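You operate a simulated robot arm through the tools that you are given. There is no shell and no other tool.

You are at the controls of a simulated two-armed robot. One attempt, no reset.

## Task
Unclamp and clear the nest, swap its red pin for the blue one and turn the model knob to 3.
Fine: the flange goes on the table, the red pin in the free socket.

The check looks at the end state, three seconds after you hand in, the way a careful person would. Anything else that was tipped, shoved, dropped, spilled or broken makes it a failure.

## Robot
Two 7-joint arms with two-finger parallel grippers on one trunk that stands fixed in place. Base frame: the origin is at the foot of the trunk, x ahead of it, y to its left, z up. Units: m, rad, N and s.
The left shoulder is at [0.07, 0.177, 1.145], the right one opposite. With the tool pointing down near the work surface each hand reaches from about 0.3 to 0.74 m from the base axis, measured 20 degrees to its own side. Payload 3.43 kg a hand.
Tool frame (each hand has its own): the origin (TCP) lies between the finger pads and is the grasp point; the fingertips stand 0.03 m ahead of it; z points along the fingers, y is the line along which they close. The gripper opens to 0.094 m. The fingers are 0.028 m wide and 0.01 m thick; the gripper's body (0.05 by 0.096 m) begins 0.055 m behind the TCP.
Orientation is that of the tool frame in the base frame, as a unit quaternion [x, y, z, w]. With the fingers straight down and closing along the base's y, the tool's x points along the base's -x, its y along +y and its z along -z.

## Interface
- The arms move only by the tool nudge_tool. It takes "left_rows", "right_rows" or both (then of equal length, played together; a hand with none holds still); each is a list of rows, each an object (a shift or turn left out is 0, a gripper value left out holds the last) with "claw": the finger opening in m, from 0 to 0.094; "translation": the shift along the tool's x, y, z in units of 100 mm (1.0 is 100 mm), a list of three; "rotation": the turn, a rotation vector about the tool's x, y, z in units of 45 degrees (1.0 is 45 degrees), a list of three. In form: [{"claw": claw, "translation": [dx, dy, dz], "rotation": [wx, wy, wz]}, ...]. A call has 1 to 20 rows; each row is the pose to reach, as a shift and turn from the pose commanded when the call began, along the tool's axes at that moment. A call with a number of a shift or a turn outside -1 to 1 is refused whole. Rows are played at 5 a second. More than 0.05 m and 0.15 rad between two rows, or a gripper value outside its range, and nothing of the call is played. Where a pose cannot be reached the arm comes as near as it can. A force on the tool above 40 N (or 10 N above the force at the start of the call, whichever is more), or a blocked arm, ends the call early, and 0.2 s more pass. Each finger travels about 0.153 m/s and halts on what it meets, pressing with about 23 N; the grip force reading is that of the motor and also rises with nothing between the fingers. The clock runs only during rows and for 0.2 s after the last one: add rows that repeat a pose to give the fingers time. The reply holds the time, the measured pose of the TCP, the force on the tool along the base axes, the opening and the grip force, in the units named above and with some noise, with the torque about the TCP (base axes, N m) and any sound that the robot's microphone picked up.
- Cameras (640 x 400 px; columns grow to the right, rows downward): "scene" is now at [0.1338, 0.0155, 1.4606]; the picture's right is [0.19, -0.98, 0.00], its down [-0.61, -0.12, -0.78] and it looks along [0.77, 0.15, -0.62] (base axes); focal length 265 px, centre (320, 200). "left" rides on the left gripper at [0.076, -0.014, -0.103] in its tool frame; the picture's right is [0.18, 0.98, 0.00], its down [-0.75, 0.14, -0.64] and it looks along [-0.63, 0.12, 0.77] (tool axes); focal length 243 px, centre (320, 200). "right" rides on the right gripper at [0.076, 0.014, -0.102] in its tool frame; the picture's right is [-0.18, 0.98, 0.00], its down [-0.75, -0.14, -0.64] and it looks along [-0.63, -0.12, 0.77] (tool axes); focal length 243 px, centre (320, 200). There is no depth. A picture from a camera that has moved, and an enlarged one, comes with that camera's place and axes in the base frame and with its lens.
- get_image(camera): a new picture of that camera. The clock stands still meanwhile.
- slide_trunk(by): slides the trunk up (or, below 0, down) by that many m; the arms and the scene camera ride with it, the base frame stays. It gives what a move gives, with no picture.
- turn_head(pan, tilt): turns the head with the scene camera to pan (to the left, within 1.501 rad either way) and tilt (down, from -0.506 to 1.204), counted from straight ahead of the robot. It gives what a move gives.
- close_up(camera, box): a new picture of the part [left, top, right, bottom] of that camera's present view, enlarged. The clock stands still meanwhile.
- close_job(): hands the job in; it is judged then, once.

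Places have to be worked out from the pictures, the camera data and where the tool is seen. Open the grippers and draw the arms clear of the work before you hand the job in, unless the task says otherwise.

The tools are called after ">>>" by a JSON object that holds its "name" and its "arguments". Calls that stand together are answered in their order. nudge_tool: Moves the arms, as the interface text tells. Its arguments: {"type":"object","properties":{"left_rows":{"type":"array"},"right_rows":{"type":"array"}},"required":[]} The other tools are called the same way: slide_trunk (by) slides the trunk up or down; turn_head (pan, tilt) turns the head that bears the scene camera; get_image (camera) takes a picture; close_up (camera, box) takes an enlarged picture of a part of a camera's view; close_job () hands the job in.

At the start:

```text
time_s: 0.0
left_position: [0.4765, 0.3053, 1.1936]
left_ee_rot: [0.0, 1.0, 0.0, 0.0]
left_wrist_force: [0.0, 0.2, 0.0]
left_ft_torque: [-0.02, 0.0, -0.01]
left_gripper_width: 0.0941
left_grip_force: 0.1
right_position: [0.5499, -0.0926, 1.2857]
right_ee_rot: [0.0, 1.0, 0.0, -0.001]
right_wrist_force: [-0.4, 0.3, 0.0]
right_ft_torque: [0.02, 0.01, 0.02]
right_gripper_width: 0.0939
right_grip_force: 0.0
trunk travel left (down, up): [-0.725, 0.115]
head pan, tilt: [0.19, 0.672]
```

scene: 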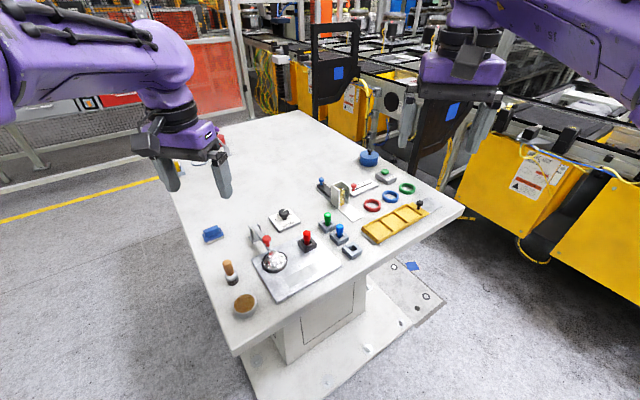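
right: 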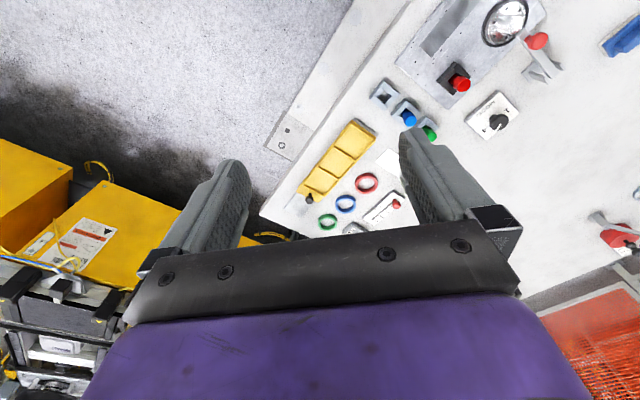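
left: 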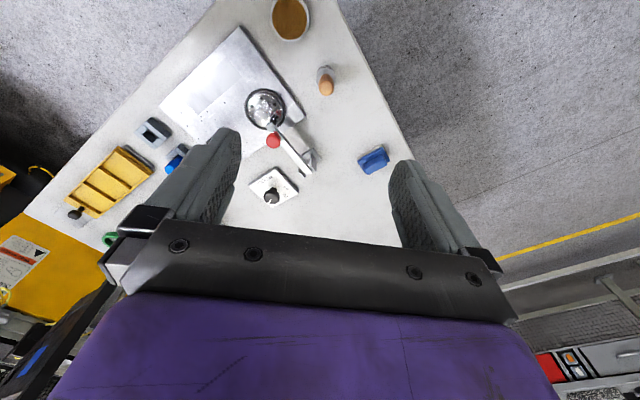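

I start by looking closely at the work area from the scene camera and both wrist cameras.

>>> {"name": "close_up", "arguments": {"camera": "scene", "box": [200, 180, 380, 320]}}

>>> {"name": "close_up", "arguments": {"camera": "scene", "box": [300, 140, 470, 260]}}

>>> {"name": "close_up", "arguments": {"camera": "left", "box": [140, 0, 420, 220]}}

>>> {"name": "close_up", "arguments": {"camera": "right", "box": [260, 0, 640, 240]}}

```text
2.86 times, centred on (290, 250) of scene
camera zoom: at [0.1338, 0.0155, 1.4606], right [0.19, -0.98, 0.0], down [-0.61, -0.12, -0.78], along [0.77, 0.15, -0.62], focal length 757 px, centre (406, 57)
```

zoom: 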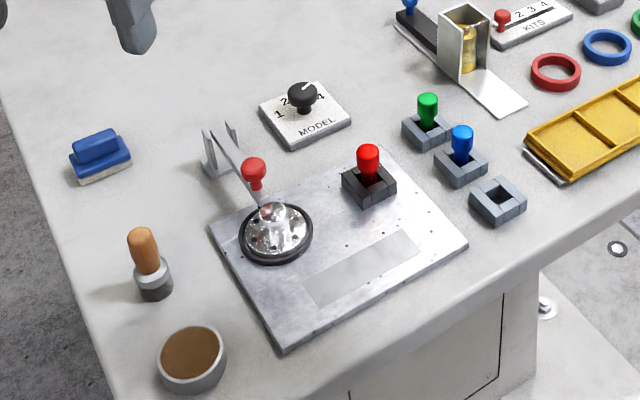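

```text
3.33 times, centred on (385, 200) of scene
camera zoom: at [0.1338, 0.0155, 1.4606], right [0.19, -0.98, 0.0], down [-0.61, -0.12, -0.78], along [0.77, 0.15, -0.62], focal length 883 px, centre (103, 200)
```

zoom: 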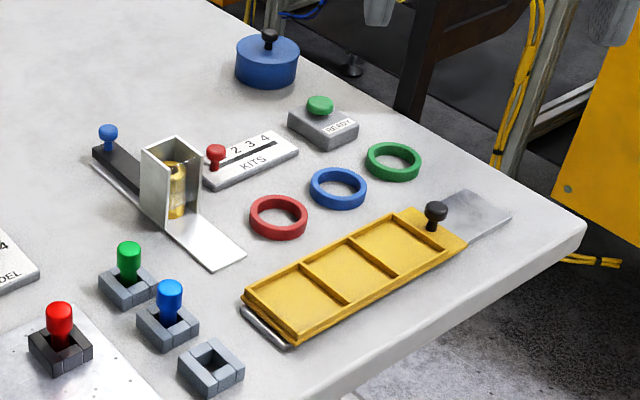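

```text
1.82 times, centred on (280, 110) of left
camera zoom: at [0.4007, 0.2929, 1.2949], right [-0.18, 0.98, 0.0], down [0.75, 0.14, 0.64], along [0.63, 0.12, -0.77], focal length 441 px, centre (393, 364)
```

zoom: 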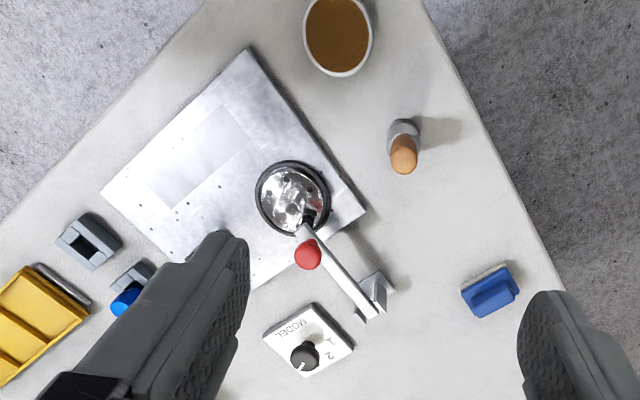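

```text
1.67 times, centred on (450, 120) of right
camera zoom: at [0.4731, -0.0781, 1.3876], right [0.18, 0.98, 0.0], down [0.75, -0.14, 0.64], along [0.63, -0.12, -0.77], focal length 404 px, centre (103, 333)
```

zoom: 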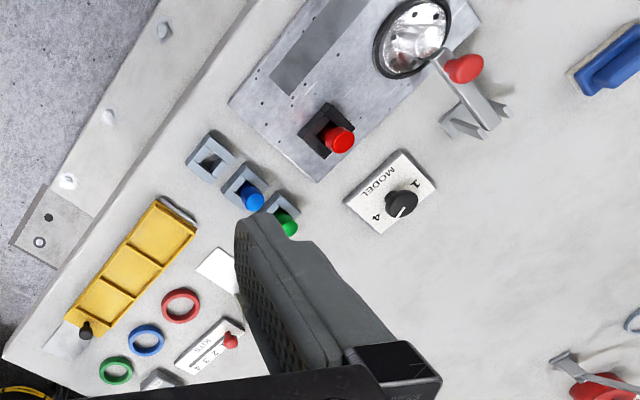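

The pictures put the red nest pin near (0.64, 0.15, 0.92), the flange near (0.567, 0.226, 0.875), the clamp knob near (0.592, 0.250, 0.926) and its pivot near (0.653, 0.318, 0.885). The plate is turned about 44° from the base axes. I turn the head to centre the nest and look again.

>>> {"name": "turn_head", "arguments": {"pan": 0.3, "tilt": 0.87}}

>>> {"name": "get_image", "arguments": {"camera": "scene"}}

>>> {"name": "close_up", "arguments": {"camera": "scene", "box": [220, 120, 380, 220]}}

>>> {"name": "close_up", "arguments": {"camera": "scene", "box": [320, 100, 480, 200]}}

```text
time_s: 0.7
left_position: [0.4766, 0.3061, 1.1919]
left_ee_rot: [0.0, 1.0, 0.0, 0.0]
left_wrist_force: [-0.2, -0.2, 0.3]
left_ft_torque: [-0.02, -0.04, 0.0]
left_gripper_width: 0.0941
left_grip_force: 0.1
right_position: [0.5502, -0.0928, 1.2857]
right_ee_rot: [0.0, 1.0, 0.0, -0.001]
right_wrist_force: [0.7, 0.2, 0.2]
right_ft_torque: [0.02, -0.01, 0.02]
right_gripper_width: 0.0941
right_grip_force: 0.0
trunk travel left (down, up): [-0.725, 0.115]
head pan, tilt: [0.3, 0.869]
```

```text
taken
camera scene: at [0.1231, 0.022, 1.4446], right [0.3, -0.96, 0.0], down [-0.73, -0.23, -0.65], along [0.62, 0.19, -0.76], focal length 265 px, centre (320, 200)
```

scene: 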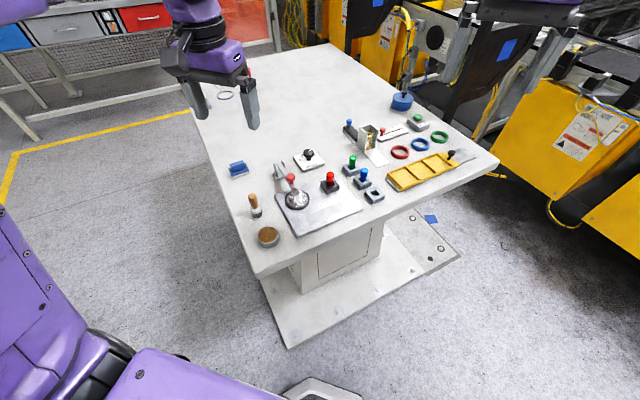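

```text
4.00 times, centred on (300, 170) of scene
camera zoom: at [0.1231, 0.022, 1.4446], right [0.3, -0.96, 0.0], down [-0.73, -0.23, -0.65], along [0.62, 0.19, -0.76], focal length 1060 px, centre (400, 320)
```

zoom: 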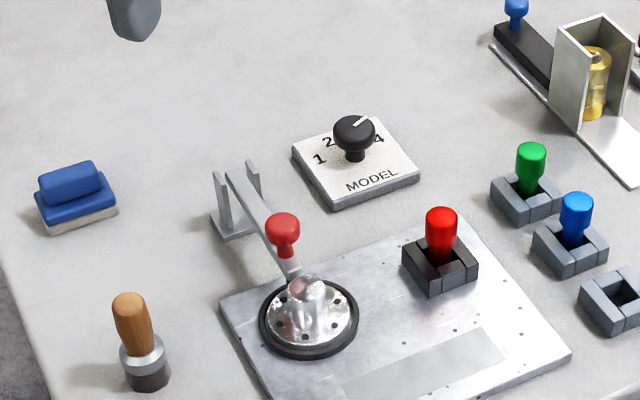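

```text
4.00 times, centred on (400, 150) of scene
camera zoom: at [0.1231, 0.022, 1.4446], right [0.3, -0.96, 0.0], down [-0.73, -0.23, -0.65], along [0.62, 0.19, -0.76], focal length 1060 px, centre (0, 400)
```

zoom: 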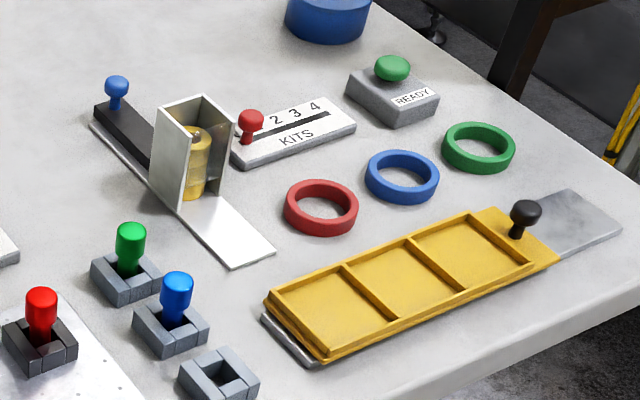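

The clamp lever bears a red knob and presses on the flange's hub. I bring the left hand lower, above the robot-side of the nest, for a close camera view.

>>> {"name": "nudge_tool", "arguments": {"left_rows": [{"claw": 0.094, "translation": [0.0, -0.16, 0.25]}, {"translation": [0.0, -0.32, 0.5]}, {"translation": [0.0, -0.5, 0.75]}, {"translation": [0.0, -0.65, 1.0]}]}}

>>> {"name": "get_image", "arguments": {"camera": "left"}}

>>> {"name": "close_up", "arguments": {"camera": "left", "box": [200, 0, 440, 150]}}

```text
time_s: 1.7
left_position: [0.4776, 0.2411, 1.0934]
left_ee_rot: [0.0, 1.0, 0.0, 0.0]
left_wrist_force: [0.4, 0.0, -0.9]
left_ft_torque: [0.03, -0.05, 0.03]
left_gripper_width: 0.0939
left_grip_force: 0.0
right_position: [0.5498, -0.0927, 1.2852]
right_ee_rot: [0.0, 1.0, 0.0, 0.0]
right_wrist_force: [-0.3, 0.4, -0.3]
right_ft_torque: [-0.02, 0.0, 0.03]
right_gripper_width: 0.0942
right_grip_force: 0.1
trunk travel left (down, up): [-0.725, 0.115]
head pan, tilt: [0.3, 0.869]
```

```text
taken
camera left: at [0.4013, 0.2271, 1.1954], right [-0.18, 0.98, 0.0], down [0.75, 0.14, 0.64], along [0.63, 0.12, -0.77], focal length 243 px, centre (320, 200)
```

left: 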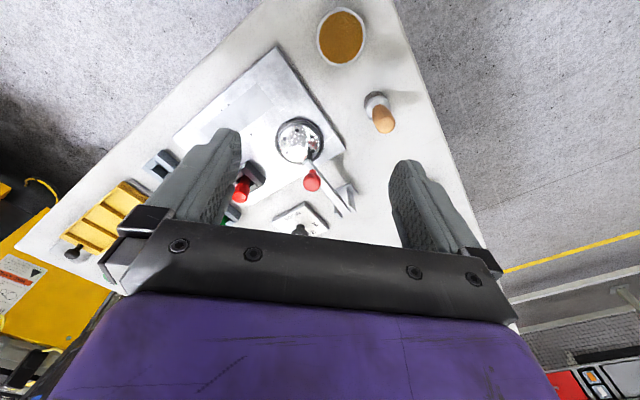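

```text
2.67 times, centred on (320, 75) of left
camera zoom: at [0.4013, 0.2271, 1.1954], right [-0.18, 0.98, 0.0], down [0.75, 0.14, 0.64], along [0.63, 0.12, -0.77], focal length 647 px, centre (320, 533)
```

zoom: 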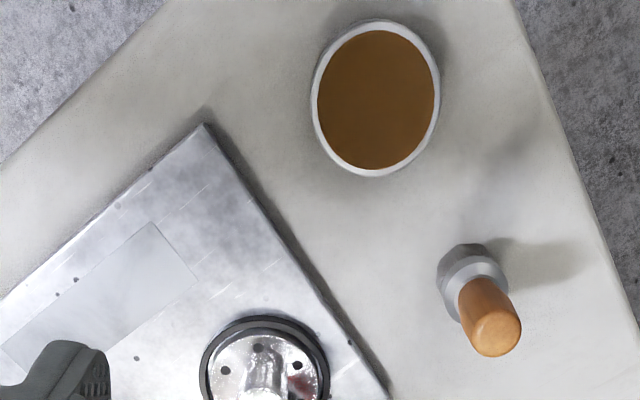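

I zoom on the flange, clamp and model knob from this view.

>>> {"name": "close_up", "arguments": {"camera": "left", "box": [230, 100, 390, 240]}}

>>> {"name": "close_up", "arguments": {"camera": "right", "box": [360, 0, 600, 150]}}

```text
2.86 times, centred on (310, 170) of left
camera zoom: at [0.4013, 0.2271, 1.1954], right [-0.18, 0.98, 0.0], down [0.75, 0.14, 0.64], along [0.63, 0.12, -0.77], focal length 693 px, centre (349, 286)
```

zoom: 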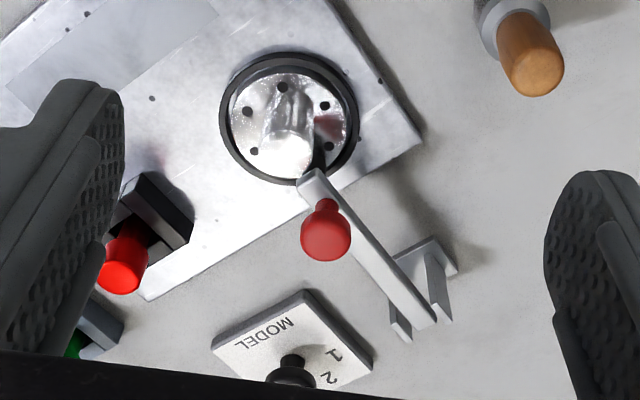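

```text
2.67 times, centred on (480, 75) of right
camera zoom: at [0.4738, -0.0784, 1.3874], right [0.18, 0.98, 0.0], down [0.75, -0.14, 0.64], along [0.63, -0.12, -0.77], focal length 647 px, centre (-107, 533)
```

zoom: 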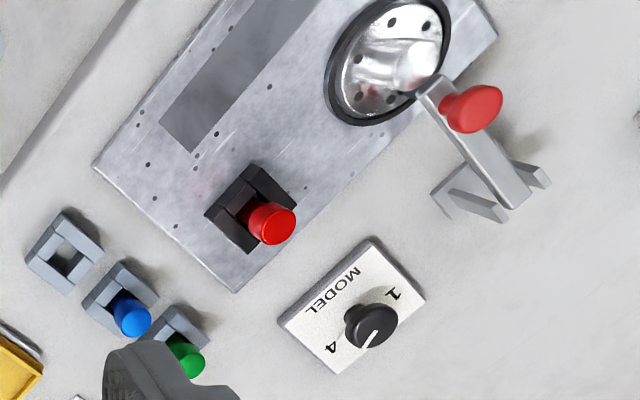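

The knob on the clamp lever sits at about (0.592, 0.251, 0.928), and the lever lies along the 43° direction. I turn the left hand about 44° so the fingers close along the clamp's pivot axis and move it toward a hover over the knob, while the right hand draws aside.

>>> {"name": "nudge_tool", "arguments": {"left_rows": [{"claw": 0.094, "translation": [-0.16, 0.0, 0.0], "rotation": [0, 0, -0.163]}, {"translation": [-0.32, 0.0, 0.0], "rotation": [0, 0, -0.326]}, {"translation": [-0.48, 0.02, 0.0], "rotation": [0, 0, -0.49]}, {"translation": [-0.64, 0.04, 0.0], "rotation": [0, 0, -0.653]}, {"translation": [-0.8, 0.06, 0.0], "rotation": [0, 0, -0.816]}, {"translation": [-0.95, 0.08, 0.0], "rotation": [0, 0, -0.98]}, {"translation": [-0.95, 0.08, 0.0], "rotation": [0, 0, -0.98]}], "right_rows": [{"translation": [0, -0.15, 0]}, {"translation": [0, -0.3, 0]}, {"translation": [0, -0.45, 0]}, {"translation": [0, -0.6, 0]}, {"translation": [0, -0.75, 0]}, {"translation": [0, -0.9, 0]}, {"translation": [0, -0.9, 0]}]}}

>>> {"name": "get_image", "arguments": {"camera": "left"}}

>>> {"name": "get_image", "arguments": {"camera": "scene"}}

```text
time_s: 3.3
left_position: [0.5704, 0.2488, 1.0908]
left_ee_rot: [-0.376, 0.927, 0.0, 0.001]
left_wrist_force: [-0.3, 0.2, 0.2]
left_ft_torque: [0.0, 0.01, 0.0]
left_gripper_width: 0.0941
left_grip_force: 0.1
right_position: [0.549, -0.1814, 1.2853]
right_ee_rot: [0.0, 1.0, -0.001, 0.0]
right_wrist_force: [0.1, 0.0, 0.5]
right_ft_torque: [-0.01, -0.04, -0.03]
right_gripper_width: 0.0942
right_grip_force: 0.1
trunk travel left (down, up): [-0.725, 0.115]
head pan, tilt: [0.3, 0.869]
```

```text
taken
camera left: at [0.5266, 0.1872, 1.1949], right [-0.82, 0.58, 0.0], down [0.44, 0.63, 0.64], along [0.37, 0.52, -0.77], focal length 243 px, centre (320, 200)
```

left: 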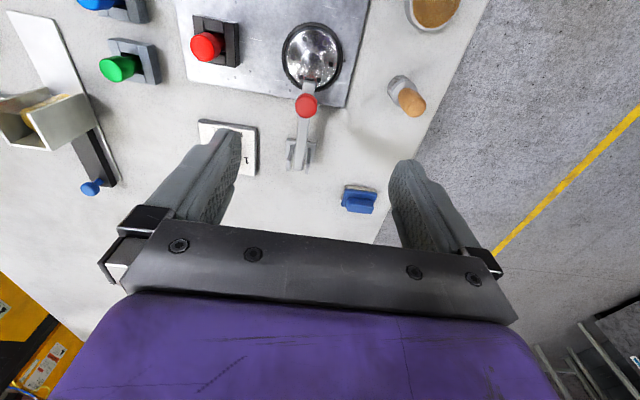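

```text
taken
camera scene: at [0.1227, 0.0221, 1.4445], right [0.3, -0.96, 0.0], down [-0.73, -0.23, -0.65], along [0.62, 0.19, -0.76], focal length 265 px, centre (320, 200)
```

scene: 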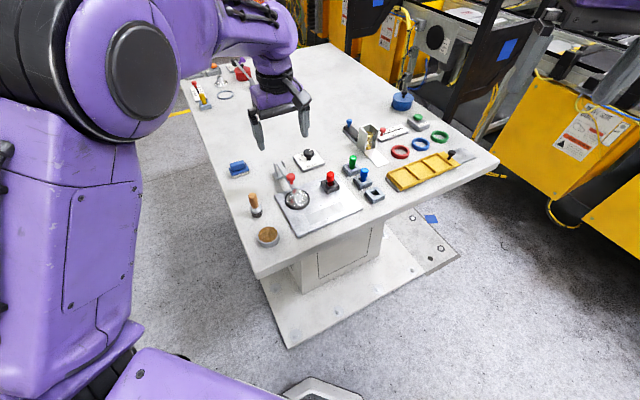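

The hand is now aligned with the plate. I zoom in on the clamp and on the model plate from this view.

>>> {"name": "close_up", "arguments": {"camera": "left", "box": [240, 10, 400, 190]}}

>>> {"name": "close_up", "arguments": {"camera": "left", "box": [60, 0, 260, 130]}}

>>> {"name": "close_up", "arguments": {"camera": "scene", "box": [220, 90, 400, 250]}}

>>> {"name": "get_image", "arguments": {"camera": "right"}}

```text
2.22 times, centred on (320, 100) of left
camera zoom: at [0.5266, 0.1872, 1.1949], right [-0.82, 0.58, 0.0], down [0.44, 0.63, 0.64], along [0.37, 0.52, -0.77], focal length 539 px, centre (320, 422)
```

zoom: 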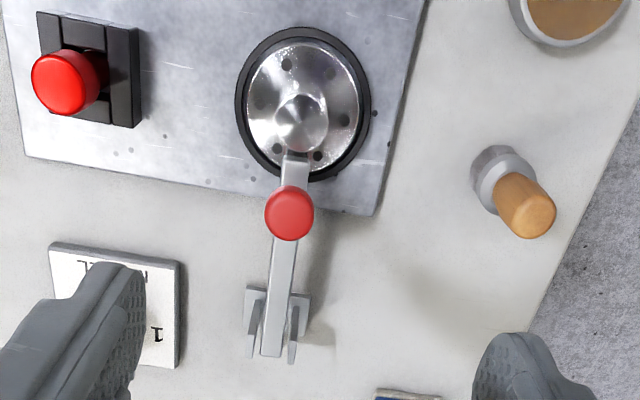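

```text
3.08 times, centred on (160, 65) of left
camera zoom: at [0.5266, 0.1872, 1.1949], right [-0.82, 0.58, 0.0], down [0.44, 0.63, 0.64], along [0.37, 0.52, -0.77], focal length 746 px, centre (812, 615)
```

zoom: 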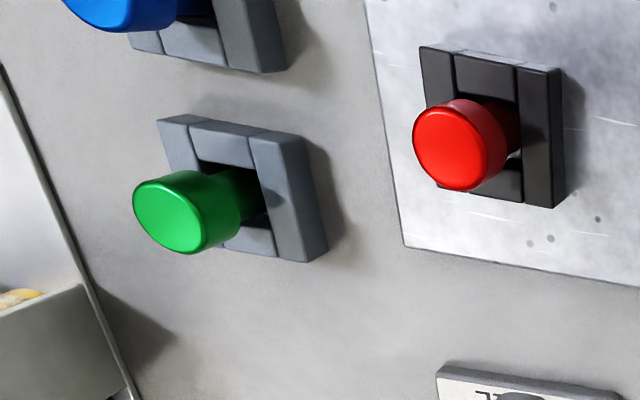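

```text
2.50 times, centred on (310, 170) of scene
camera zoom: at [0.1227, 0.0221, 1.4445], right [0.3, -0.96, 0.0], down [-0.73, -0.23, -0.65], along [0.62, 0.19, -0.76], focal length 662 px, centre (345, 275)
```

zoom: 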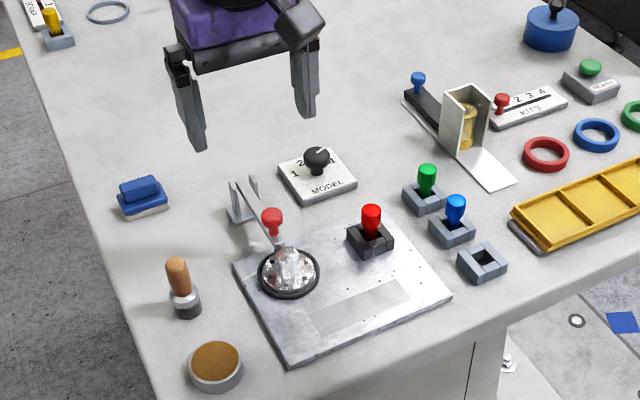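

```text
taken
camera right: at [0.4727, -0.1676, 1.3867], right [0.18, 0.98, 0.0], down [0.75, -0.14, 0.64], along [0.63, -0.12, -0.77], focal length 243 px, centre (320, 200)
```

right: 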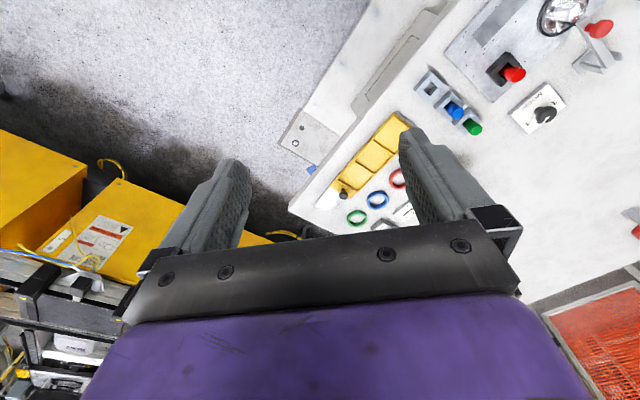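

The knob agrees across views at (0.5915, 0.2515, 0.927), and the pivot is near (0.657, 0.317, 0.89). I centre the open fingers over the knob and drop to about 7 cm above it.

>>> {"name": "nudge_tool", "arguments": {"left_rows": [{"claw": 0.06, "translation": [-0.06, -0.04, 0.3]}, {"translation": [-0.12, -0.09, 0.6]}, {"translation": [-0.17, -0.128, 0.95]}, {"translation": [-0.17, -0.128, 0.95]}]}}

>>> {"name": "get_image", "arguments": {"camera": "left"}}

>>> {"name": "close_up", "arguments": {"camera": "scene", "box": [240, 110, 360, 220]}}

```text
time_s: 4.3
left_position: [0.5918, 0.2536, 0.9984]
left_ee_rot: [-0.376, 0.927, 0.0, 0.001]
left_wrist_force: [-0.2, 0.1, 0.1]
left_ft_torque: [0.03, -0.02, -0.03]
left_gripper_width: 0.0598
left_grip_force: 0.0
right_position: [0.5497, -0.1813, 1.2853]
right_ee_rot: [0.0, 1.0, 0.0, 0.0]
right_wrist_force: [0.6, -0.3, -0.4]
right_ft_torque: [0.0, 0.02, 0.0]
right_gripper_width: 0.094
right_grip_force: 0.1
trunk travel left (down, up): [-0.725, 0.115]
head pan, tilt: [0.3, 0.869]
```

```text
taken
camera left: at [0.5483, 0.1916, 1.1005], right [-0.82, 0.58, 0.0], down [0.44, 0.63, 0.64], along [0.37, 0.52, -0.77], focal length 243 px, centre (320, 200)
```

left: 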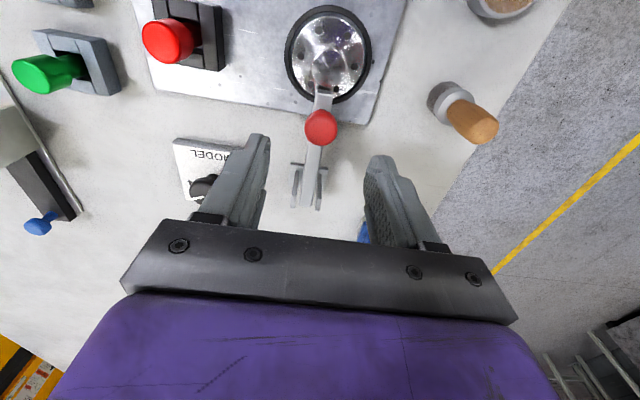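

```text
3.64 times, centred on (300, 165) of scene
camera zoom: at [0.1227, 0.0218, 1.4446], right [0.3, -0.96, 0.0], down [-0.73, -0.23, -0.65], along [0.62, 0.19, -0.76], focal length 963 px, centre (393, 327)
```

zoom: 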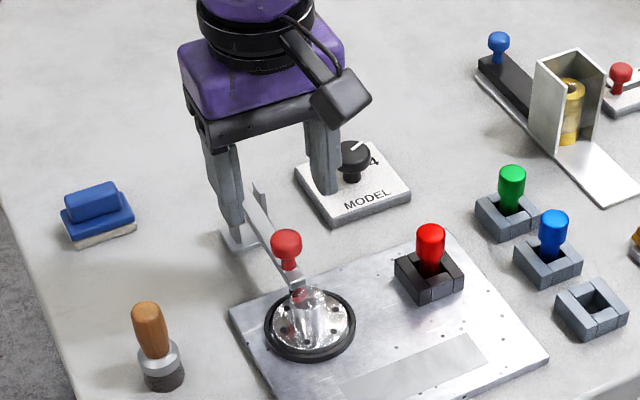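

The knob sits between the fingers within about 1.5 mm. I descend to grasp height (z ≈ 0.932) and close on the knob.

>>> {"name": "nudge_tool", "arguments": {"left_rows": [{"translation": [0.005, 0, 0.22]}, {"translation": [0.01, 0, 0.44]}, {"translation": [0.015, 0, 0.66]}, {"translation": [0.015, 0, 0.66]}, {"claw": 0.0, "translation": [0.015, 0, 0.66]}, {"translation": [0.015, 0, 0.66]}, {"translation": [0.015, 0, 0.66]}]}}

>>> {"name": "get_image", "arguments": {"camera": "left"}}

>>> {"name": "close_up", "arguments": {"camera": "scene", "box": [240, 110, 360, 220]}}

```text
time_s: 5.9
left_position: [0.5913, 0.2517, 0.9295]
left_ee_rot: [-0.376, 0.927, 0.0, 0.0]
left_wrist_force: [-1.9, 2.9, -2.5]
left_ft_torque: [-0.09, 0.17, 0.01]
left_gripper_width: 0.0234
left_grip_force: 45.5
right_position: [0.5493, -0.1808, 1.285]
right_ee_rot: [-0.001, 1.0, 0.0, 0.0]
right_wrist_force: [0.2, 0.0, 1.4]
right_ft_torque: [-0.01, -0.01, 0.0]
right_gripper_width: 0.0941
right_grip_force: 0.0
trunk travel left (down, up): [-0.725, 0.115]
head pan, tilt: [0.3, 0.869]
```

```text
taken
camera left: at [0.5472, 0.1902, 1.0334], right [-0.82, 0.58, 0.0], down [0.44, 0.63, 0.64], along [0.37, 0.52, -0.77], focal length 243 px, centre (320, 200)
```

left: 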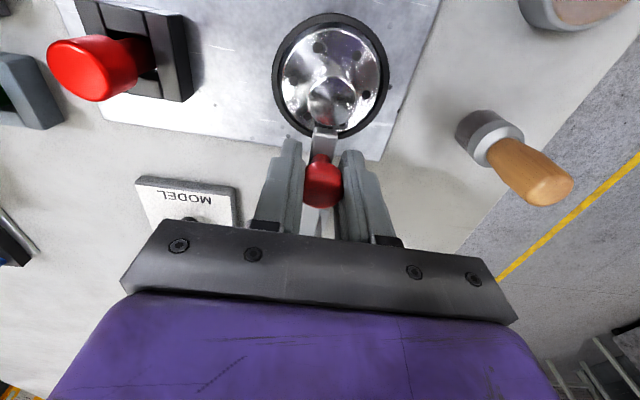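

```text
3.64 times, centred on (300, 165) of scene
camera zoom: at [0.1228, 0.023, 1.4445], right [0.3, -0.95, 0.0], down [-0.73, -0.23, -0.65], along [0.62, 0.19, -0.76], focal length 963 px, centre (393, 327)
```

zoom: 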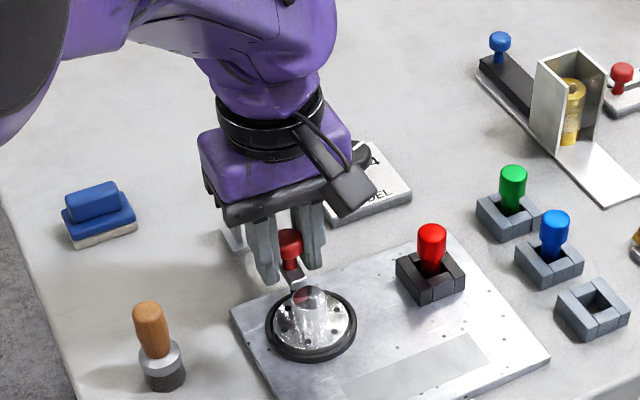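

The knob is held (opening 23 mm) with low forces. I start the opening arc about the pivot, first 12° in four small steps, to check the resistance.

>>> {"name": "nudge_tool", "arguments": {"left_rows": [{"translation": [-0.02, 0, -0.047]}, {"translation": [-0.044, 0, -0.095]}, {"translation": [-0.07, 0, -0.14]}, {"translation": [-0.097, 0, -0.185]}, {"translation": [-0.097, 0, -0.185]}]}}

>>> {"name": "close_up", "arguments": {"camera": "left", "box": [220, 0, 420, 240]}}

```text
time_s: 7.1
left_position: [0.5962, 0.2572, 0.95]
left_ee_rot: [-0.375, 0.927, 0.0, 0.0]
left_wrist_force: [-14.5, -1.8, -10.1]
left_ft_torque: [-0.79, 0.86, -0.1]
left_gripper_width: 0.0233
left_grip_force: 44.7
right_position: [0.5477, -0.1821, 1.2851]
right_ee_rot: [-0.001, 1.0, 0.0, 0.001]
right_wrist_force: [-0.2, -0.3, -0.5]
right_ft_torque: [0.04, -0.05, 0.0]
right_gripper_width: 0.0944
right_grip_force: 0.0
trunk travel left (down, up): [-0.725, 0.115]
head pan, tilt: [0.3, 0.869]
```

```text
1.67 times, centred on (320, 120) of left
camera zoom: at [0.5525, 0.1957, 1.0528], right [-0.82, 0.58, 0.0], down [0.44, 0.63, 0.64], along [0.37, 0.52, -0.77], focal length 404 px, centre (320, 333)
```

zoom: 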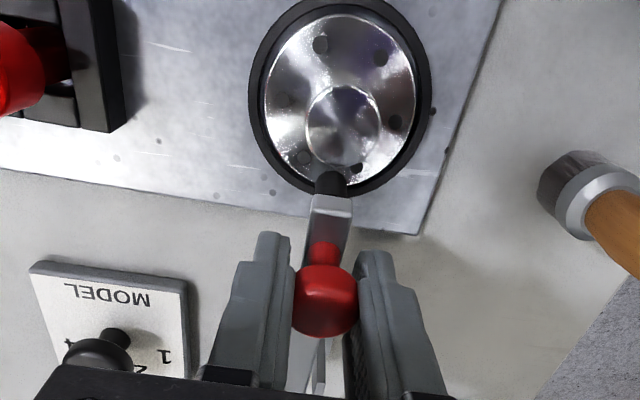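

The lever is lifting off the flange with about 14 N of tangential drag and a small sideways pull. I shift 1.5 mm sideways to relieve it and go on along the arc to about 42°.

>>> {"name": "nudge_tool", "arguments": {"left_rows": [{"translation": [-0.03, 0.008, -0.045]}, {"translation": [-0.06, 0.015, -0.087]}, {"translation": [-0.095, 0.015, -0.13]}, {"translation": [-0.13, 0.015, -0.168]}, {"translation": [-0.17, 0.015, -0.205]}, {"translation": [-0.207, 0.015, -0.24]}, {"translation": [-0.25, 0.015, -0.272]}, {"translation": [-0.29, 0.015, -0.302]}, {"translation": [-0.335, 0.015, -0.33]}, {"translation": [-0.38, 0.015, -0.352]}, {"translation": [-0.38, 0.015, -0.352]}]}}

>>> {"name": "close_up", "arguments": {"camera": "left", "box": [220, 0, 420, 240]}}

>>> {"name": "close_up", "arguments": {"camera": "scene", "box": [240, 100, 360, 220]}}

```text
time_s: 9.5
left_position: [0.6216, 0.2819, 0.9897]
left_ee_rot: [-0.376, 0.927, 0.0, 0.003]
left_wrist_force: [-16.8, -14.9, 12.9]
left_ft_torque: [-0.85, 0.94, -0.04]
left_gripper_width: 0.0234
left_grip_force: 44.6
right_position: [0.5432, -0.1867, 1.2859]
right_ee_rot: [0.0, 1.0, 0.002, 0.003]
right_wrist_force: [0.6, -0.5, 0.5]
right_ft_torque: [0.01, -0.01, -0.03]
right_gripper_width: 0.0939
right_grip_force: 0.0
trunk travel left (down, up): [-0.725, 0.115]
head pan, tilt: [0.3, 0.869]
```

```text
1.67 times, centred on (320, 120) of left
camera zoom: at [0.576, 0.2194, 1.0915], right [-0.82, 0.58, 0.0], down [0.44, 0.62, 0.65], along [0.38, 0.53, -0.76], focal length 404 px, centre (320, 333)
```

zoom: 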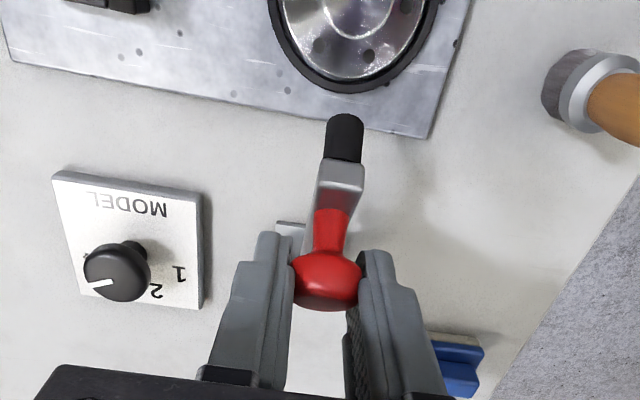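

```text
3.33 times, centred on (300, 160) of scene
camera zoom: at [0.1167, 0.0171, 1.4453], right [0.3, -0.96, 0.0], down [-0.73, -0.22, -0.65], along [0.62, 0.19, -0.76], focal length 883 px, centre (387, 333)
```

zoom: 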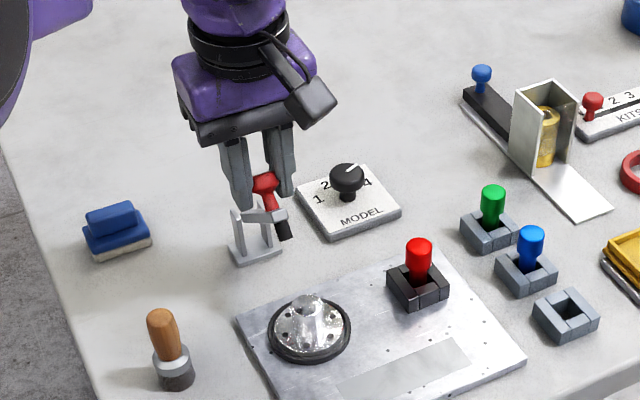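

The lever is well off the flange. The readings show about 21 N pushing outward, so the true arc centre is roughly 1 cm higher than I assumed (fitted r ≈ 0.099, lever now at ~57°). I continue on the corrected arc to about 80°.

>>> {"name": "nudge_tool", "arguments": {"left_rows": [{"translation": [-0.02, 0.0, -0.06]}, {"translation": [-0.05, 0.0, -0.11]}, {"translation": [-0.094, 0.0, -0.142]}, {"translation": [-0.15, 0.0, -0.164]}, {"translation": [-0.209, 0.0, -0.182]}, {"translation": [-0.275, 0.0, -0.2]}, {"translation": [-0.344, 0.0, -0.212]}, {"translation": [-0.344, 0.0, -0.212]}]}}

>>> {"name": "close_up", "arguments": {"camera": "left", "box": [220, 0, 420, 240]}}

>>> {"name": "close_up", "arguments": {"camera": "scene", "box": [240, 100, 360, 220]}}

```text
time_s: 11.3
left_position: [0.6468, 0.3073, 1.0076]
left_ee_rot: [-0.376, 0.927, 0.0, 0.002]
left_wrist_force: [-7.9, -4.4, -1.1]
left_ft_torque: [-0.54, 0.8, -0.16]
left_gripper_width: 0.0235
left_grip_force: 44.8
right_position: [0.5485, -0.183, 1.2836]
right_ee_rot: [0.001, 1.0, -0.001, 0.001]
right_wrist_force: [-0.4, 0.5, 0.3]
right_ft_torque: [0.01, 0.01, -0.03]
right_gripper_width: 0.0942
right_grip_force: 0.2
trunk travel left (down, up): [-0.725, 0.115]
head pan, tilt: [0.3, 0.869]
```

```text
1.67 times, centred on (320, 120) of left
camera zoom: at [0.6029, 0.2458, 1.1098], right [-0.82, 0.58, 0.0], down [0.44, 0.63, 0.64], along [0.37, 0.53, -0.77], focal length 404 px, centre (320, 333)
```

zoom: 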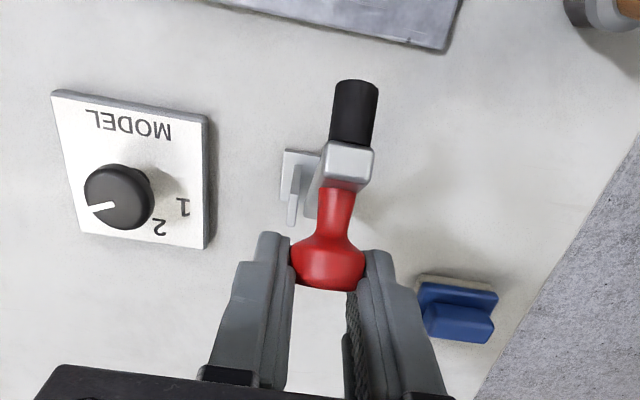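

```text
3.33 times, centred on (300, 160) of scene
camera zoom: at [0.1213, 0.0209, 1.4448], right [0.3, -0.96, 0.0], down [-0.73, -0.23, -0.65], along [0.62, 0.19, -0.76], focal length 883 px, centre (387, 333)
```

zoom: 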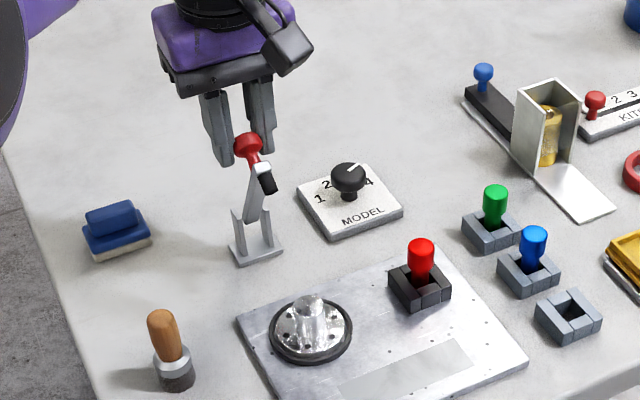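

The refit gives r ≈ 0.118 with the pivot near (0.672, 0.330, 0.895); the lever is at about 56° and forces are low. I carry on past vertical toward about 83–85° of lever angle.

>>> {"name": "nudge_tool", "arguments": {"left_rows": [{"translation": [-0.04, 0, -0.025]}, {"translation": [-0.08, 0, -0.045]}, {"translation": [-0.127, 0, -0.064]}, {"translation": [-0.18, 0, -0.073]}, {"translation": [-0.23, 0, -0.08]}, {"translation": [-0.28, 0, -0.083]}, {"translation": [-0.332, 0, -0.082]}, {"translation": [-0.385, 0, -0.08]}, {"translation": [-0.44, 0, -0.075]}, {"translation": [-0.49, 0, -0.068]}, {"translation": [-0.537, 0, -0.06]}, {"translation": [-0.537, 0, -0.06]}]}}

>>> {"name": "close_up", "arguments": {"camera": "left", "box": [220, 0, 420, 240]}}

>>> {"name": "close_up", "arguments": {"camera": "scene", "box": [240, 80, 360, 200]}}

```text
time_s: 13.9
left_position: [0.6863, 0.3466, 1.0118]
left_ee_rot: [-0.376, 0.926, 0.0, 0.0]
left_wrist_force: [-0.3, -0.5, -0.2]
left_ft_torque: [0.03, -0.01, -0.01]
left_gripper_width: 0.0001
left_grip_force: 32.9
right_position: [0.55, -0.1821, 1.2846]
right_ee_rot: [0.0, 1.0, -0.001, 0.0]
right_wrist_force: [0.5, -0.1, -0.7]
right_ft_torque: [-0.01, 0.02, 0.02]
right_gripper_width: 0.0941
right_grip_force: 0.1
trunk travel left (down, up): [-0.725, 0.115]
head pan, tilt: [0.3, 0.869]
```

```text
1.67 times, centred on (320, 120) of left
camera zoom: at [0.6418, 0.2841, 1.1143], right [-0.82, 0.58, 0.0], down [0.44, 0.63, 0.64], along [0.37, 0.52, -0.77], focal length 404 px, centre (320, 333)
```

zoom: 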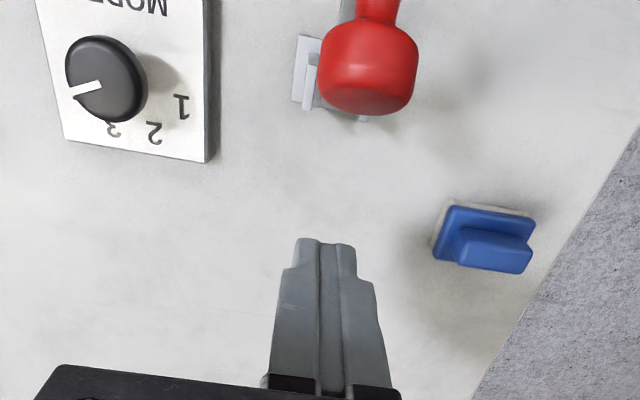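

```text
3.33 times, centred on (300, 140) of scene
camera zoom: at [0.1227, 0.0216, 1.4446], right [0.3, -0.96, 0.0], down [-0.73, -0.23, -0.65], along [0.62, 0.19, -0.76], focal length 883 px, centre (387, 400)
```

zoom: 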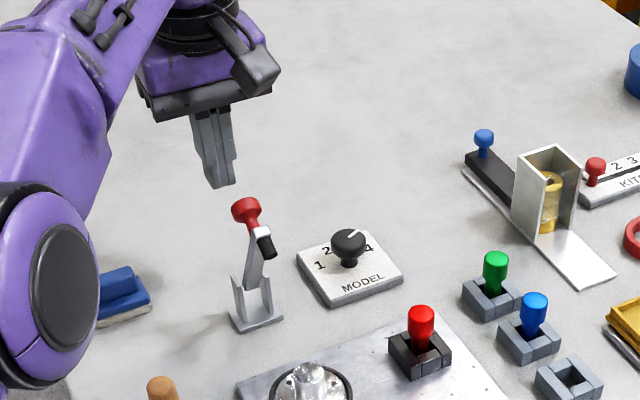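

The knob slipped from the fingers, which are now closed on nothing; the lever stays up by itself. I check the lever's angle closely.

>>> {"name": "close_up", "arguments": {"camera": "scene", "box": [260, 125, 330, 190]}}

>>> {"name": "get_image", "arguments": {"camera": "left"}}

>>> {"name": "close_up", "arguments": {"camera": "right", "box": [500, 0, 640, 140]}}

```text
6.15 times, centred on (295, 158) of scene
camera zoom: at [0.1227, 0.0216, 1.4446], right [0.3, -0.96, 0.0], down [-0.73, -0.23, -0.65], along [0.62, 0.19, -0.76], focal length 1630 px, centre (474, 462)
```

zoom: 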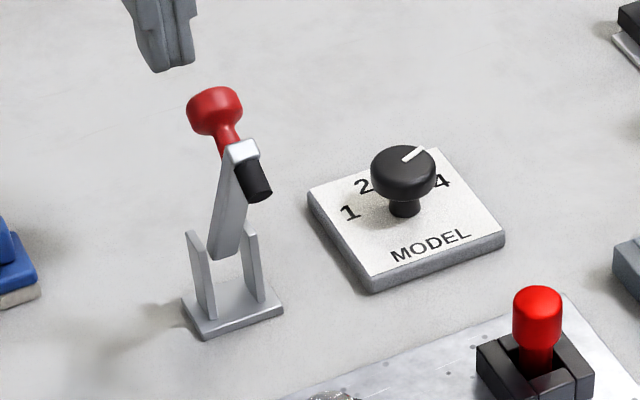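

```text
taken
camera left: at [0.6418, 0.2841, 1.1143], right [-0.82, 0.58, 0.0], down [0.44, 0.63, 0.64], along [0.37, 0.52, -0.77], focal length 243 px, centre (320, 200)
```

left: 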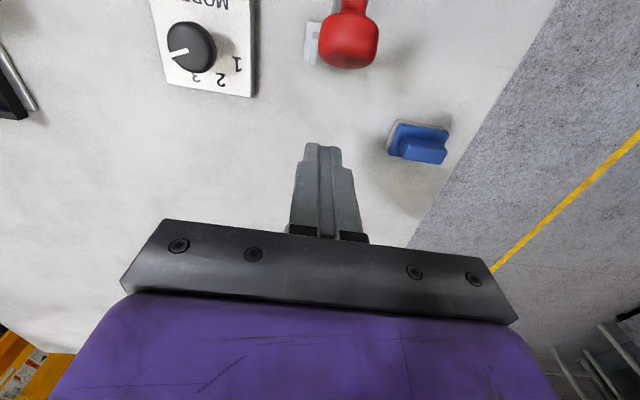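

```text
2.86 times, centred on (570, 70) of right
camera zoom: at [0.4727, -0.1678, 1.3867], right [0.18, 0.98, 0.0], down [0.75, -0.14, 0.64], along [0.63, -0.12, -0.77], focal length 693 px, centre (-394, 571)
```

zoom: 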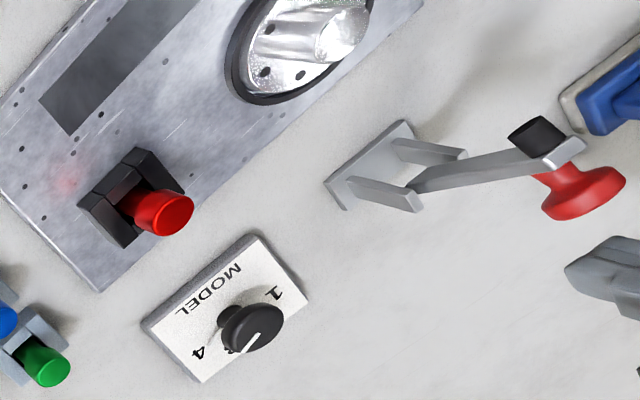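

The lever rests at roughly 58°, held by friction. I want it well past vertical, so I lift the closed fingers over it to the nest side and will push the lever tip outward.

>>> {"name": "nudge_tool", "arguments": {"left_rows": [{"claw": 0.0, "translation": [0, 0, -0.4]}, {"translation": [0, 0, -0.8]}, {"translation": [0, 0, -1.0]}, {"translation": [0.35, -0.01, -1.0]}, {"translation": [0.7, -0.02, -1.0]}, {"translation": [1.0, -0.02, -1.0]}, {"translation": [1.0, -0.02, -1.0]}]}}

>>> {"name": "nudge_tool", "arguments": {"left_rows": [{"translation": [0.35, 0, 0]}, {"translation": [0.6, 0, 0]}, {"translation": [0.6, 0, 0.35]}, {"translation": [0.6, 0, 0.7]}, {"translation": [0.6, 0, 1.0]}, {"translation": [0.6, 0, 1.0]}]}}

>>> {"name": "get_image", "arguments": {"camera": "left"}}

>>> {"name": "close_up", "arguments": {"camera": "scene", "box": [240, 80, 360, 200]}}

```text
time_s: 15.5
left_position: [0.6693, 0.2779, 1.1284]
left_ee_rot: [-0.375, 0.927, 0.001, 0.0]
left_wrist_force: [-0.2, 0.1, 0.2]
left_ft_torque: [-0.02, -0.01, -0.03]
left_gripper_width: 0.0002
left_grip_force: 33.1
left hand out of reach, approached as far as the arm can: row 1, 2, 3, 4, 5, 6, 7
right_position: [0.5494, -0.183, 1.2836]
right_ee_rot: [0.001, 1.0, 0.0, -0.001]
right_wrist_force: [-0.5, 0.9, 0.1]
right_ft_torque: [0.03, 0.01, 0.03]
right_gripper_width: 0.0938
right_grip_force: 0.2
trunk travel left (down, up): [-0.725, 0.115]
head pan, tilt: [0.3, 0.869]
```

```text
time_s: 16.9
left_position: [0.6894, 0.2337, 1.0394]
left_ee_rot: [-0.376, 0.927, 0.001, 0.0]
left_wrist_force: [0.8, -0.3, -0.7]
left_ft_torque: [-0.01, 0.03, 0.01]
left_gripper_width: 0.0
left_grip_force: 32.8
left hand out of reach, approached as far as the arm can: row 1, 2, 3, 4, 5, 6
right_position: [0.5493, -0.1827, 1.2852]
right_ee_rot: [0.0, 1.0, 0.001, 0.001]
right_wrist_force: [-0.6, 0.1, -0.2]
right_ft_torque: [0.03, -0.01, -0.04]
right_gripper_width: 0.094
right_grip_force: 0.1
trunk travel left (down, up): [-0.725, 0.115]
head pan, tilt: [0.3, 0.869]
```

```text
taken
camera left: at [0.645, 0.1727, 1.1418], right [-0.82, 0.58, 0.0], down [0.44, 0.63, 0.64], along [0.37, 0.52, -0.77], focal length 243 px, centre (320, 200)
```

left: 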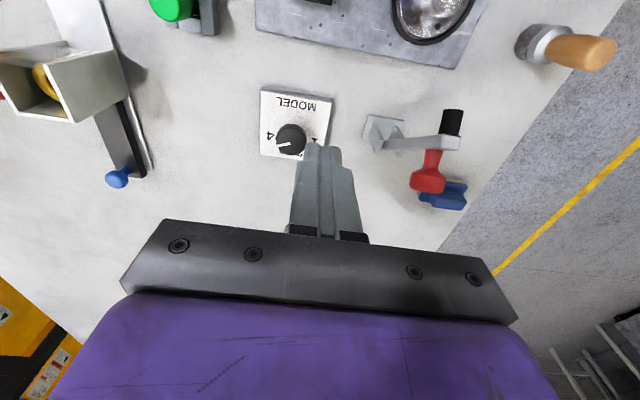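

```text
3.33 times, centred on (300, 140) of scene
camera zoom: at [0.1231, 0.0218, 1.4445], right [0.3, -0.96, 0.0], down [-0.73, -0.23, -0.65], along [0.62, 0.19, -0.76], focal length 883 px, centre (387, 400)
```

zoom: 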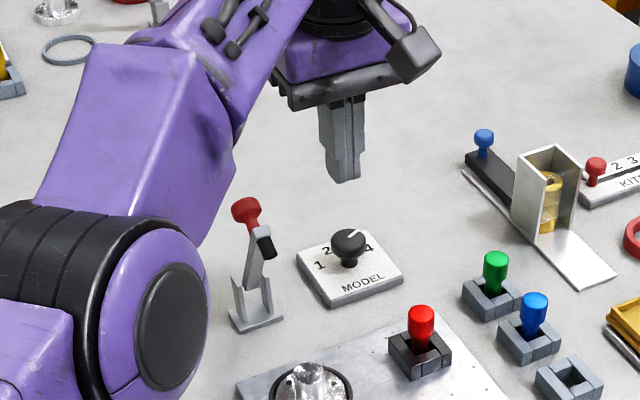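

The arm reported out of reach and ended at (0.689, 0.234, 1.039), off from what I asked, but clear of everything. I issue a holding row to see where it settles before going on.

>>> {"name": "nudge_tool", "arguments": {"left_rows": [{"translation": [0, 0, 0]}, {"translation": [0, 0, 0]}]}}

```text
time_s: 17.5
left_position: [0.6894, 0.2342, 1.0389]
left_ee_rot: [-0.375, 0.927, 0.0, 0.0]
left_wrist_force: [-0.5, 0.6, -0.2]
left_ft_torque: [0.02, -0.02, 0.02]
left_gripper_width: 0.0
left_grip_force: 32.9
right_position: [0.5497, -0.181, 1.2845]
right_ee_rot: [0.0, 1.0, 0.0, 0.0]
right_wrist_force: [0.1, -0.3, 0.0]
right_ft_torque: [-0.03, 0.02, 0.02]
right_gripper_width: 0.0941
right_grip_force: 0.1
trunk travel left (down, up): [-0.725, 0.115]
head pan, tilt: [0.3, 0.869]
```

It holds where it is, with the command equal to the reached pose. I test a small retreat toward the robot (base −x).

>>> {"name": "nudge_tool", "arguments": {"left_rows": [{"translation": [0.12, 0.116, 0]}, {"translation": [0.24, 0.232, 0]}, {"translation": [0.36, 0.348, 0]}, {"translation": [0.36, 0.348, 0]}]}}

```text
time_s: 18.5
left_position: [0.688, 0.2325, 1.0443]
left_ee_rot: [-0.377, 0.926, 0.0, -0.001]
left_wrist_force: [0.3, 0.0, 0.4]
left_ft_torque: [0.01, 0.01, -0.03]
left_gripper_width: 0.0
left_grip_force: 33.2
left hand out of reach, approached as far as the arm can: row 1, 2, 3, 4
right_position: [0.5501, -0.1821, 1.2848]
right_ee_rot: [0.0, 1.0, 0.0, 0.001]
right_wrist_force: [0.3, 0.5, -0.2]
right_ft_torque: [0.01, -0.01, -0.02]
right_gripper_width: 0.0941
right_grip_force: 0.1
trunk travel left (down, up): [-0.725, 0.115]
head pan, tilt: [0.3, 0.869]
```

Inward motion is refused, so the arm is probably near a straight or limited joint posture. I look at the arm's posture from the head camera.

>>> {"name": "turn_head", "arguments": {"pan": 0.6, "tilt": 0.45}}

>>> {"name": "get_image", "arguments": {"camera": "scene"}}

>>> {"name": "get_image", "arguments": {"camera": "right"}}

```text
time_s: 19.4
left_position: [0.6884, 0.2322, 1.0434]
left_ee_rot: [-0.376, 0.926, 0.001, -0.001]
left_wrist_force: [-0.7, 0.2, -0.5]
left_ft_torque: [-0.04, -0.01, 0.0]
left_gripper_width: 0.0
left_grip_force: 32.5
right_position: [0.5486, -0.1824, 1.2835]
right_ee_rot: [0.001, 1.0, 0.001, 0.001]
right_wrist_force: [0.4, 0.3, 0.0]
right_ft_torque: [0.01, 0.01, 0.01]
right_gripper_width: 0.0942
right_grip_force: 0.0
trunk travel left (down, up): [-0.725, 0.115]
head pan, tilt: [0.6, 0.45]
```

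```text
taken
camera scene: at [0.1252, 0.0507, 1.4804], right [0.56, -0.83, 0.0], down [-0.36, -0.25, -0.9], along [0.74, 0.51, -0.44], focal length 265 px, centre (320, 200)
```

scene: 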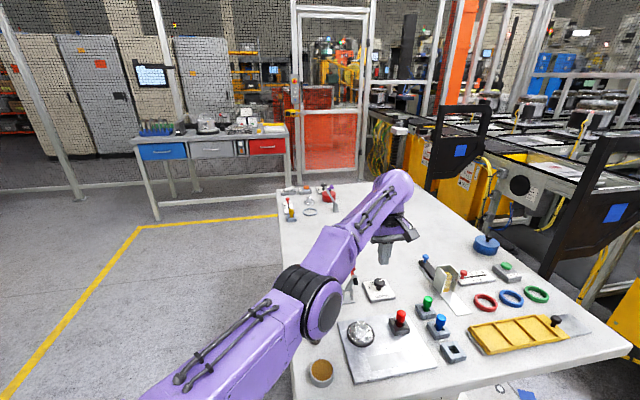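

```text
taken
camera right: at [0.4731, -0.1678, 1.3866], right [0.18, 0.98, 0.0], down [0.75, -0.14, 0.64], along [0.63, -0.12, -0.77], focal length 243 px, centre (320, 200)
```

right: 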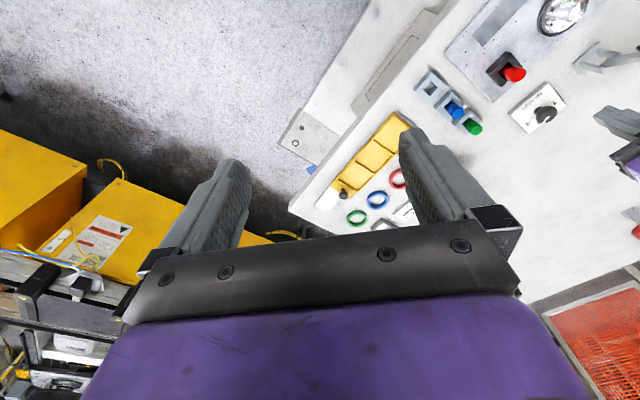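

The arm is almost fully stretched. I try a longer sequence of rows pulling inward, so the solver has more steps to bend the elbow.

>>> {"name": "nudge_tool", "arguments": {"left_rows": [{"translation": [0.25, 0.25, 0.0]}, {"translation": [0.5, 0.5, 0.0]}, {"translation": [0.7, 0.7, 0.0]}, {"translation": [0.7, 0.7, 0.0]}, {"translation": [0.7, 0.7, 0.0]}, {"translation": [0.7, 0.7, 0.0]}, {"translation": [0.7, 0.7, 0.0]}, {"translation": [0.7, 0.7, 0.0]}, {"translation": [0.7, 0.7, 0.0]}, {"translation": [0.7, 0.7, 0.0]}]}}

```text
time_s: 21.6
left_position: [0.6845, 0.2272, 1.0588]
left_ee_rot: [-0.375, 0.927, -0.001, 0.0]
left_wrist_force: [0.4, -0.1, -0.9]
left_ft_torque: [0.0, 0.03, 0.01]
left_gripper_width: 0.0001
left_grip_force: 33.5
left hand out of reach, approached as far as the arm can: row 1, 2, 3, 4, 5, 6, 7, 8, 9, 10
right_position: [0.5496, -0.1818, 1.2845]
right_ee_rot: [-0.001, 1.0, 0.0, -0.001]
right_wrist_force: [-0.6, 0.0, 0.6]
right_ft_torque: [0.0, 0.01, -0.02]
right_gripper_width: 0.0941
right_grip_force: 0.0
trunk travel left (down, up): [-0.725, 0.115]
head pan, tilt: [0.6, 0.45]
```

It only slides around a sphere, which suggests the elbow went a hair past straight and sits on its limit. I push outward to full stretch and then inward, to let the elbow cross back.

>>> {"name": "nudge_tool", "arguments": {"left_rows": [{"translation": [-0.3, -0.3, 0.0]}, {"translation": [-0.6, -0.6, 0.0]}, {"translation": [-0.6, -0.6, 0.0]}, {"translation": [-0.6, -0.6, 0.0]}]}}

>>> {"name": "nudge_tool", "arguments": {"left_rows": [{"translation": [0.1, 0.1, 0.0]}, {"translation": [0.2, 0.2, 0.0]}, {"translation": [0.3, 0.3, 0.0]}, {"translation": [0.4, 0.4, 0.0]}, {"translation": [0.5, 0.5, 0.0]}, {"translation": [0.5, 0.5, 0.0]}]}}

```text
time_s: 22.6
left_position: [0.6857, 0.2288, 1.0573]
left_ee_rot: [-0.375, 0.927, -0.001, -0.001]
left_wrist_force: [-0.1, 0.2, -0.1]
left_ft_torque: [-0.04, 0.01, 0.01]
left_gripper_width: 0.0002
left_grip_force: 32.6
left hand out of reach, approached as far as the arm can: row 1, 2, 3, 4
right_position: [0.5496, -0.1816, 1.2837]
right_ee_rot: [0.0, 1.0, 0.0, 0.0]
right_wrist_force: [-0.2, -0.8, 0.8]
right_ft_torque: [0.02, -0.01, 0.0]
right_gripper_width: 0.094
right_grip_force: 0.2
trunk travel left (down, up): [-0.725, 0.115]
head pan, tilt: [0.6, 0.45]
```

```text
time_s: 24.0
left_position: [0.6853, 0.2278, 1.0653]
left_ee_rot: [-0.375, 0.927, 0.0, 0.0]
left_wrist_force: [0.4, 0.0, -0.3]
left_ft_torque: [0.01, -0.02, 0.01]
left_gripper_width: 0.0
left_grip_force: 33.6
left hand out of reach, approached as far as the arm can: row 1, 2, 3, 4, 5, 6
right_position: [0.549, -0.1817, 1.2847]
right_ee_rot: [0.0, 1.0, 0.0, 0.0]
right_wrist_force: [-0.1, -0.3, 0.8]
right_ft_torque: [0.0, 0.01, -0.03]
right_gripper_width: 0.0941
right_grip_force: 0.1
trunk travel left (down, up): [-0.725, 0.115]
head pan, tilt: [0.6, 0.45]
```

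Inward and outward are both refused, so another joint (likely a wrist roll) may be at its limit. I try turning the hand back to its starting yaw in place.

>>> {"name": "nudge_tool", "arguments": {"left_rows": [{"rotation": [0, 0, 0.16]}, {"rotation": [0, 0, 0.32]}, {"rotation": [0, 0, 0.48]}, {"rotation": [0, 0, 0.64]}, {"rotation": [0, 0, 0.8]}, {"rotation": [0, 0, 0.97]}, {"rotation": [0, 0, 0.97]}]}}

```text
time_s: 25.6
left_position: [0.6864, 0.2287, 1.0669]
left_ee_rot: [-0.003, 1.0, -0.001, 0.0]
left_wrist_force: [0.7, 0.0, 0.5]
left_ft_torque: [-0.01, -0.01, -0.01]
left_gripper_width: 0.0001
left_grip_force: 33.0
right_position: [0.5491, -0.1823, 1.2851]
right_ee_rot: [0.001, 1.0, 0.0, 0.0]
right_wrist_force: [0.3, 0.1, -0.6]
right_ft_torque: [0.02, -0.03, -0.02]
right_gripper_width: 0.0938
right_grip_force: 0.0
trunk travel left (down, up): [-0.725, 0.115]
head pan, tilt: [0.6, 0.45]
```

The yaw turned back cleanly. I now test an inward move (base −x) again.

>>> {"name": "nudge_tool", "arguments": {"left_rows": [{"translation": [0.1, 0, 0]}, {"translation": [0.2, 0, 0]}, {"translation": [0.3, 0, 0]}, {"translation": [0.4, 0, 0]}, {"translation": [0.4, 0, 0]}]}}

```text
time_s: 26.8
left_position: [0.683, 0.2257, 1.0726]
left_ee_rot: [-0.004, 1.0, 0.0, -0.001]
left_wrist_force: [1.1, 0.2, -0.5]
left_ft_torque: [-0.03, 0.02, 0.0]
left_gripper_width: 0.0
left_grip_force: 33.3
left hand out of reach, approached as far as the arm can: row 1, 2, 3, 4, 5
right_position: [0.5491, -0.1816, 1.2848]
right_ee_rot: [0.0, 1.0, 0.0, 0.0]
right_wrist_force: [0.7, 0.6, 0.0]
right_ft_torque: [-0.01, -0.04, 0.0]
right_gripper_width: 0.0941
right_grip_force: 0.3
trunk travel left (down, up): [-0.725, 0.115]
head pan, tilt: [0.6, 0.45]
```

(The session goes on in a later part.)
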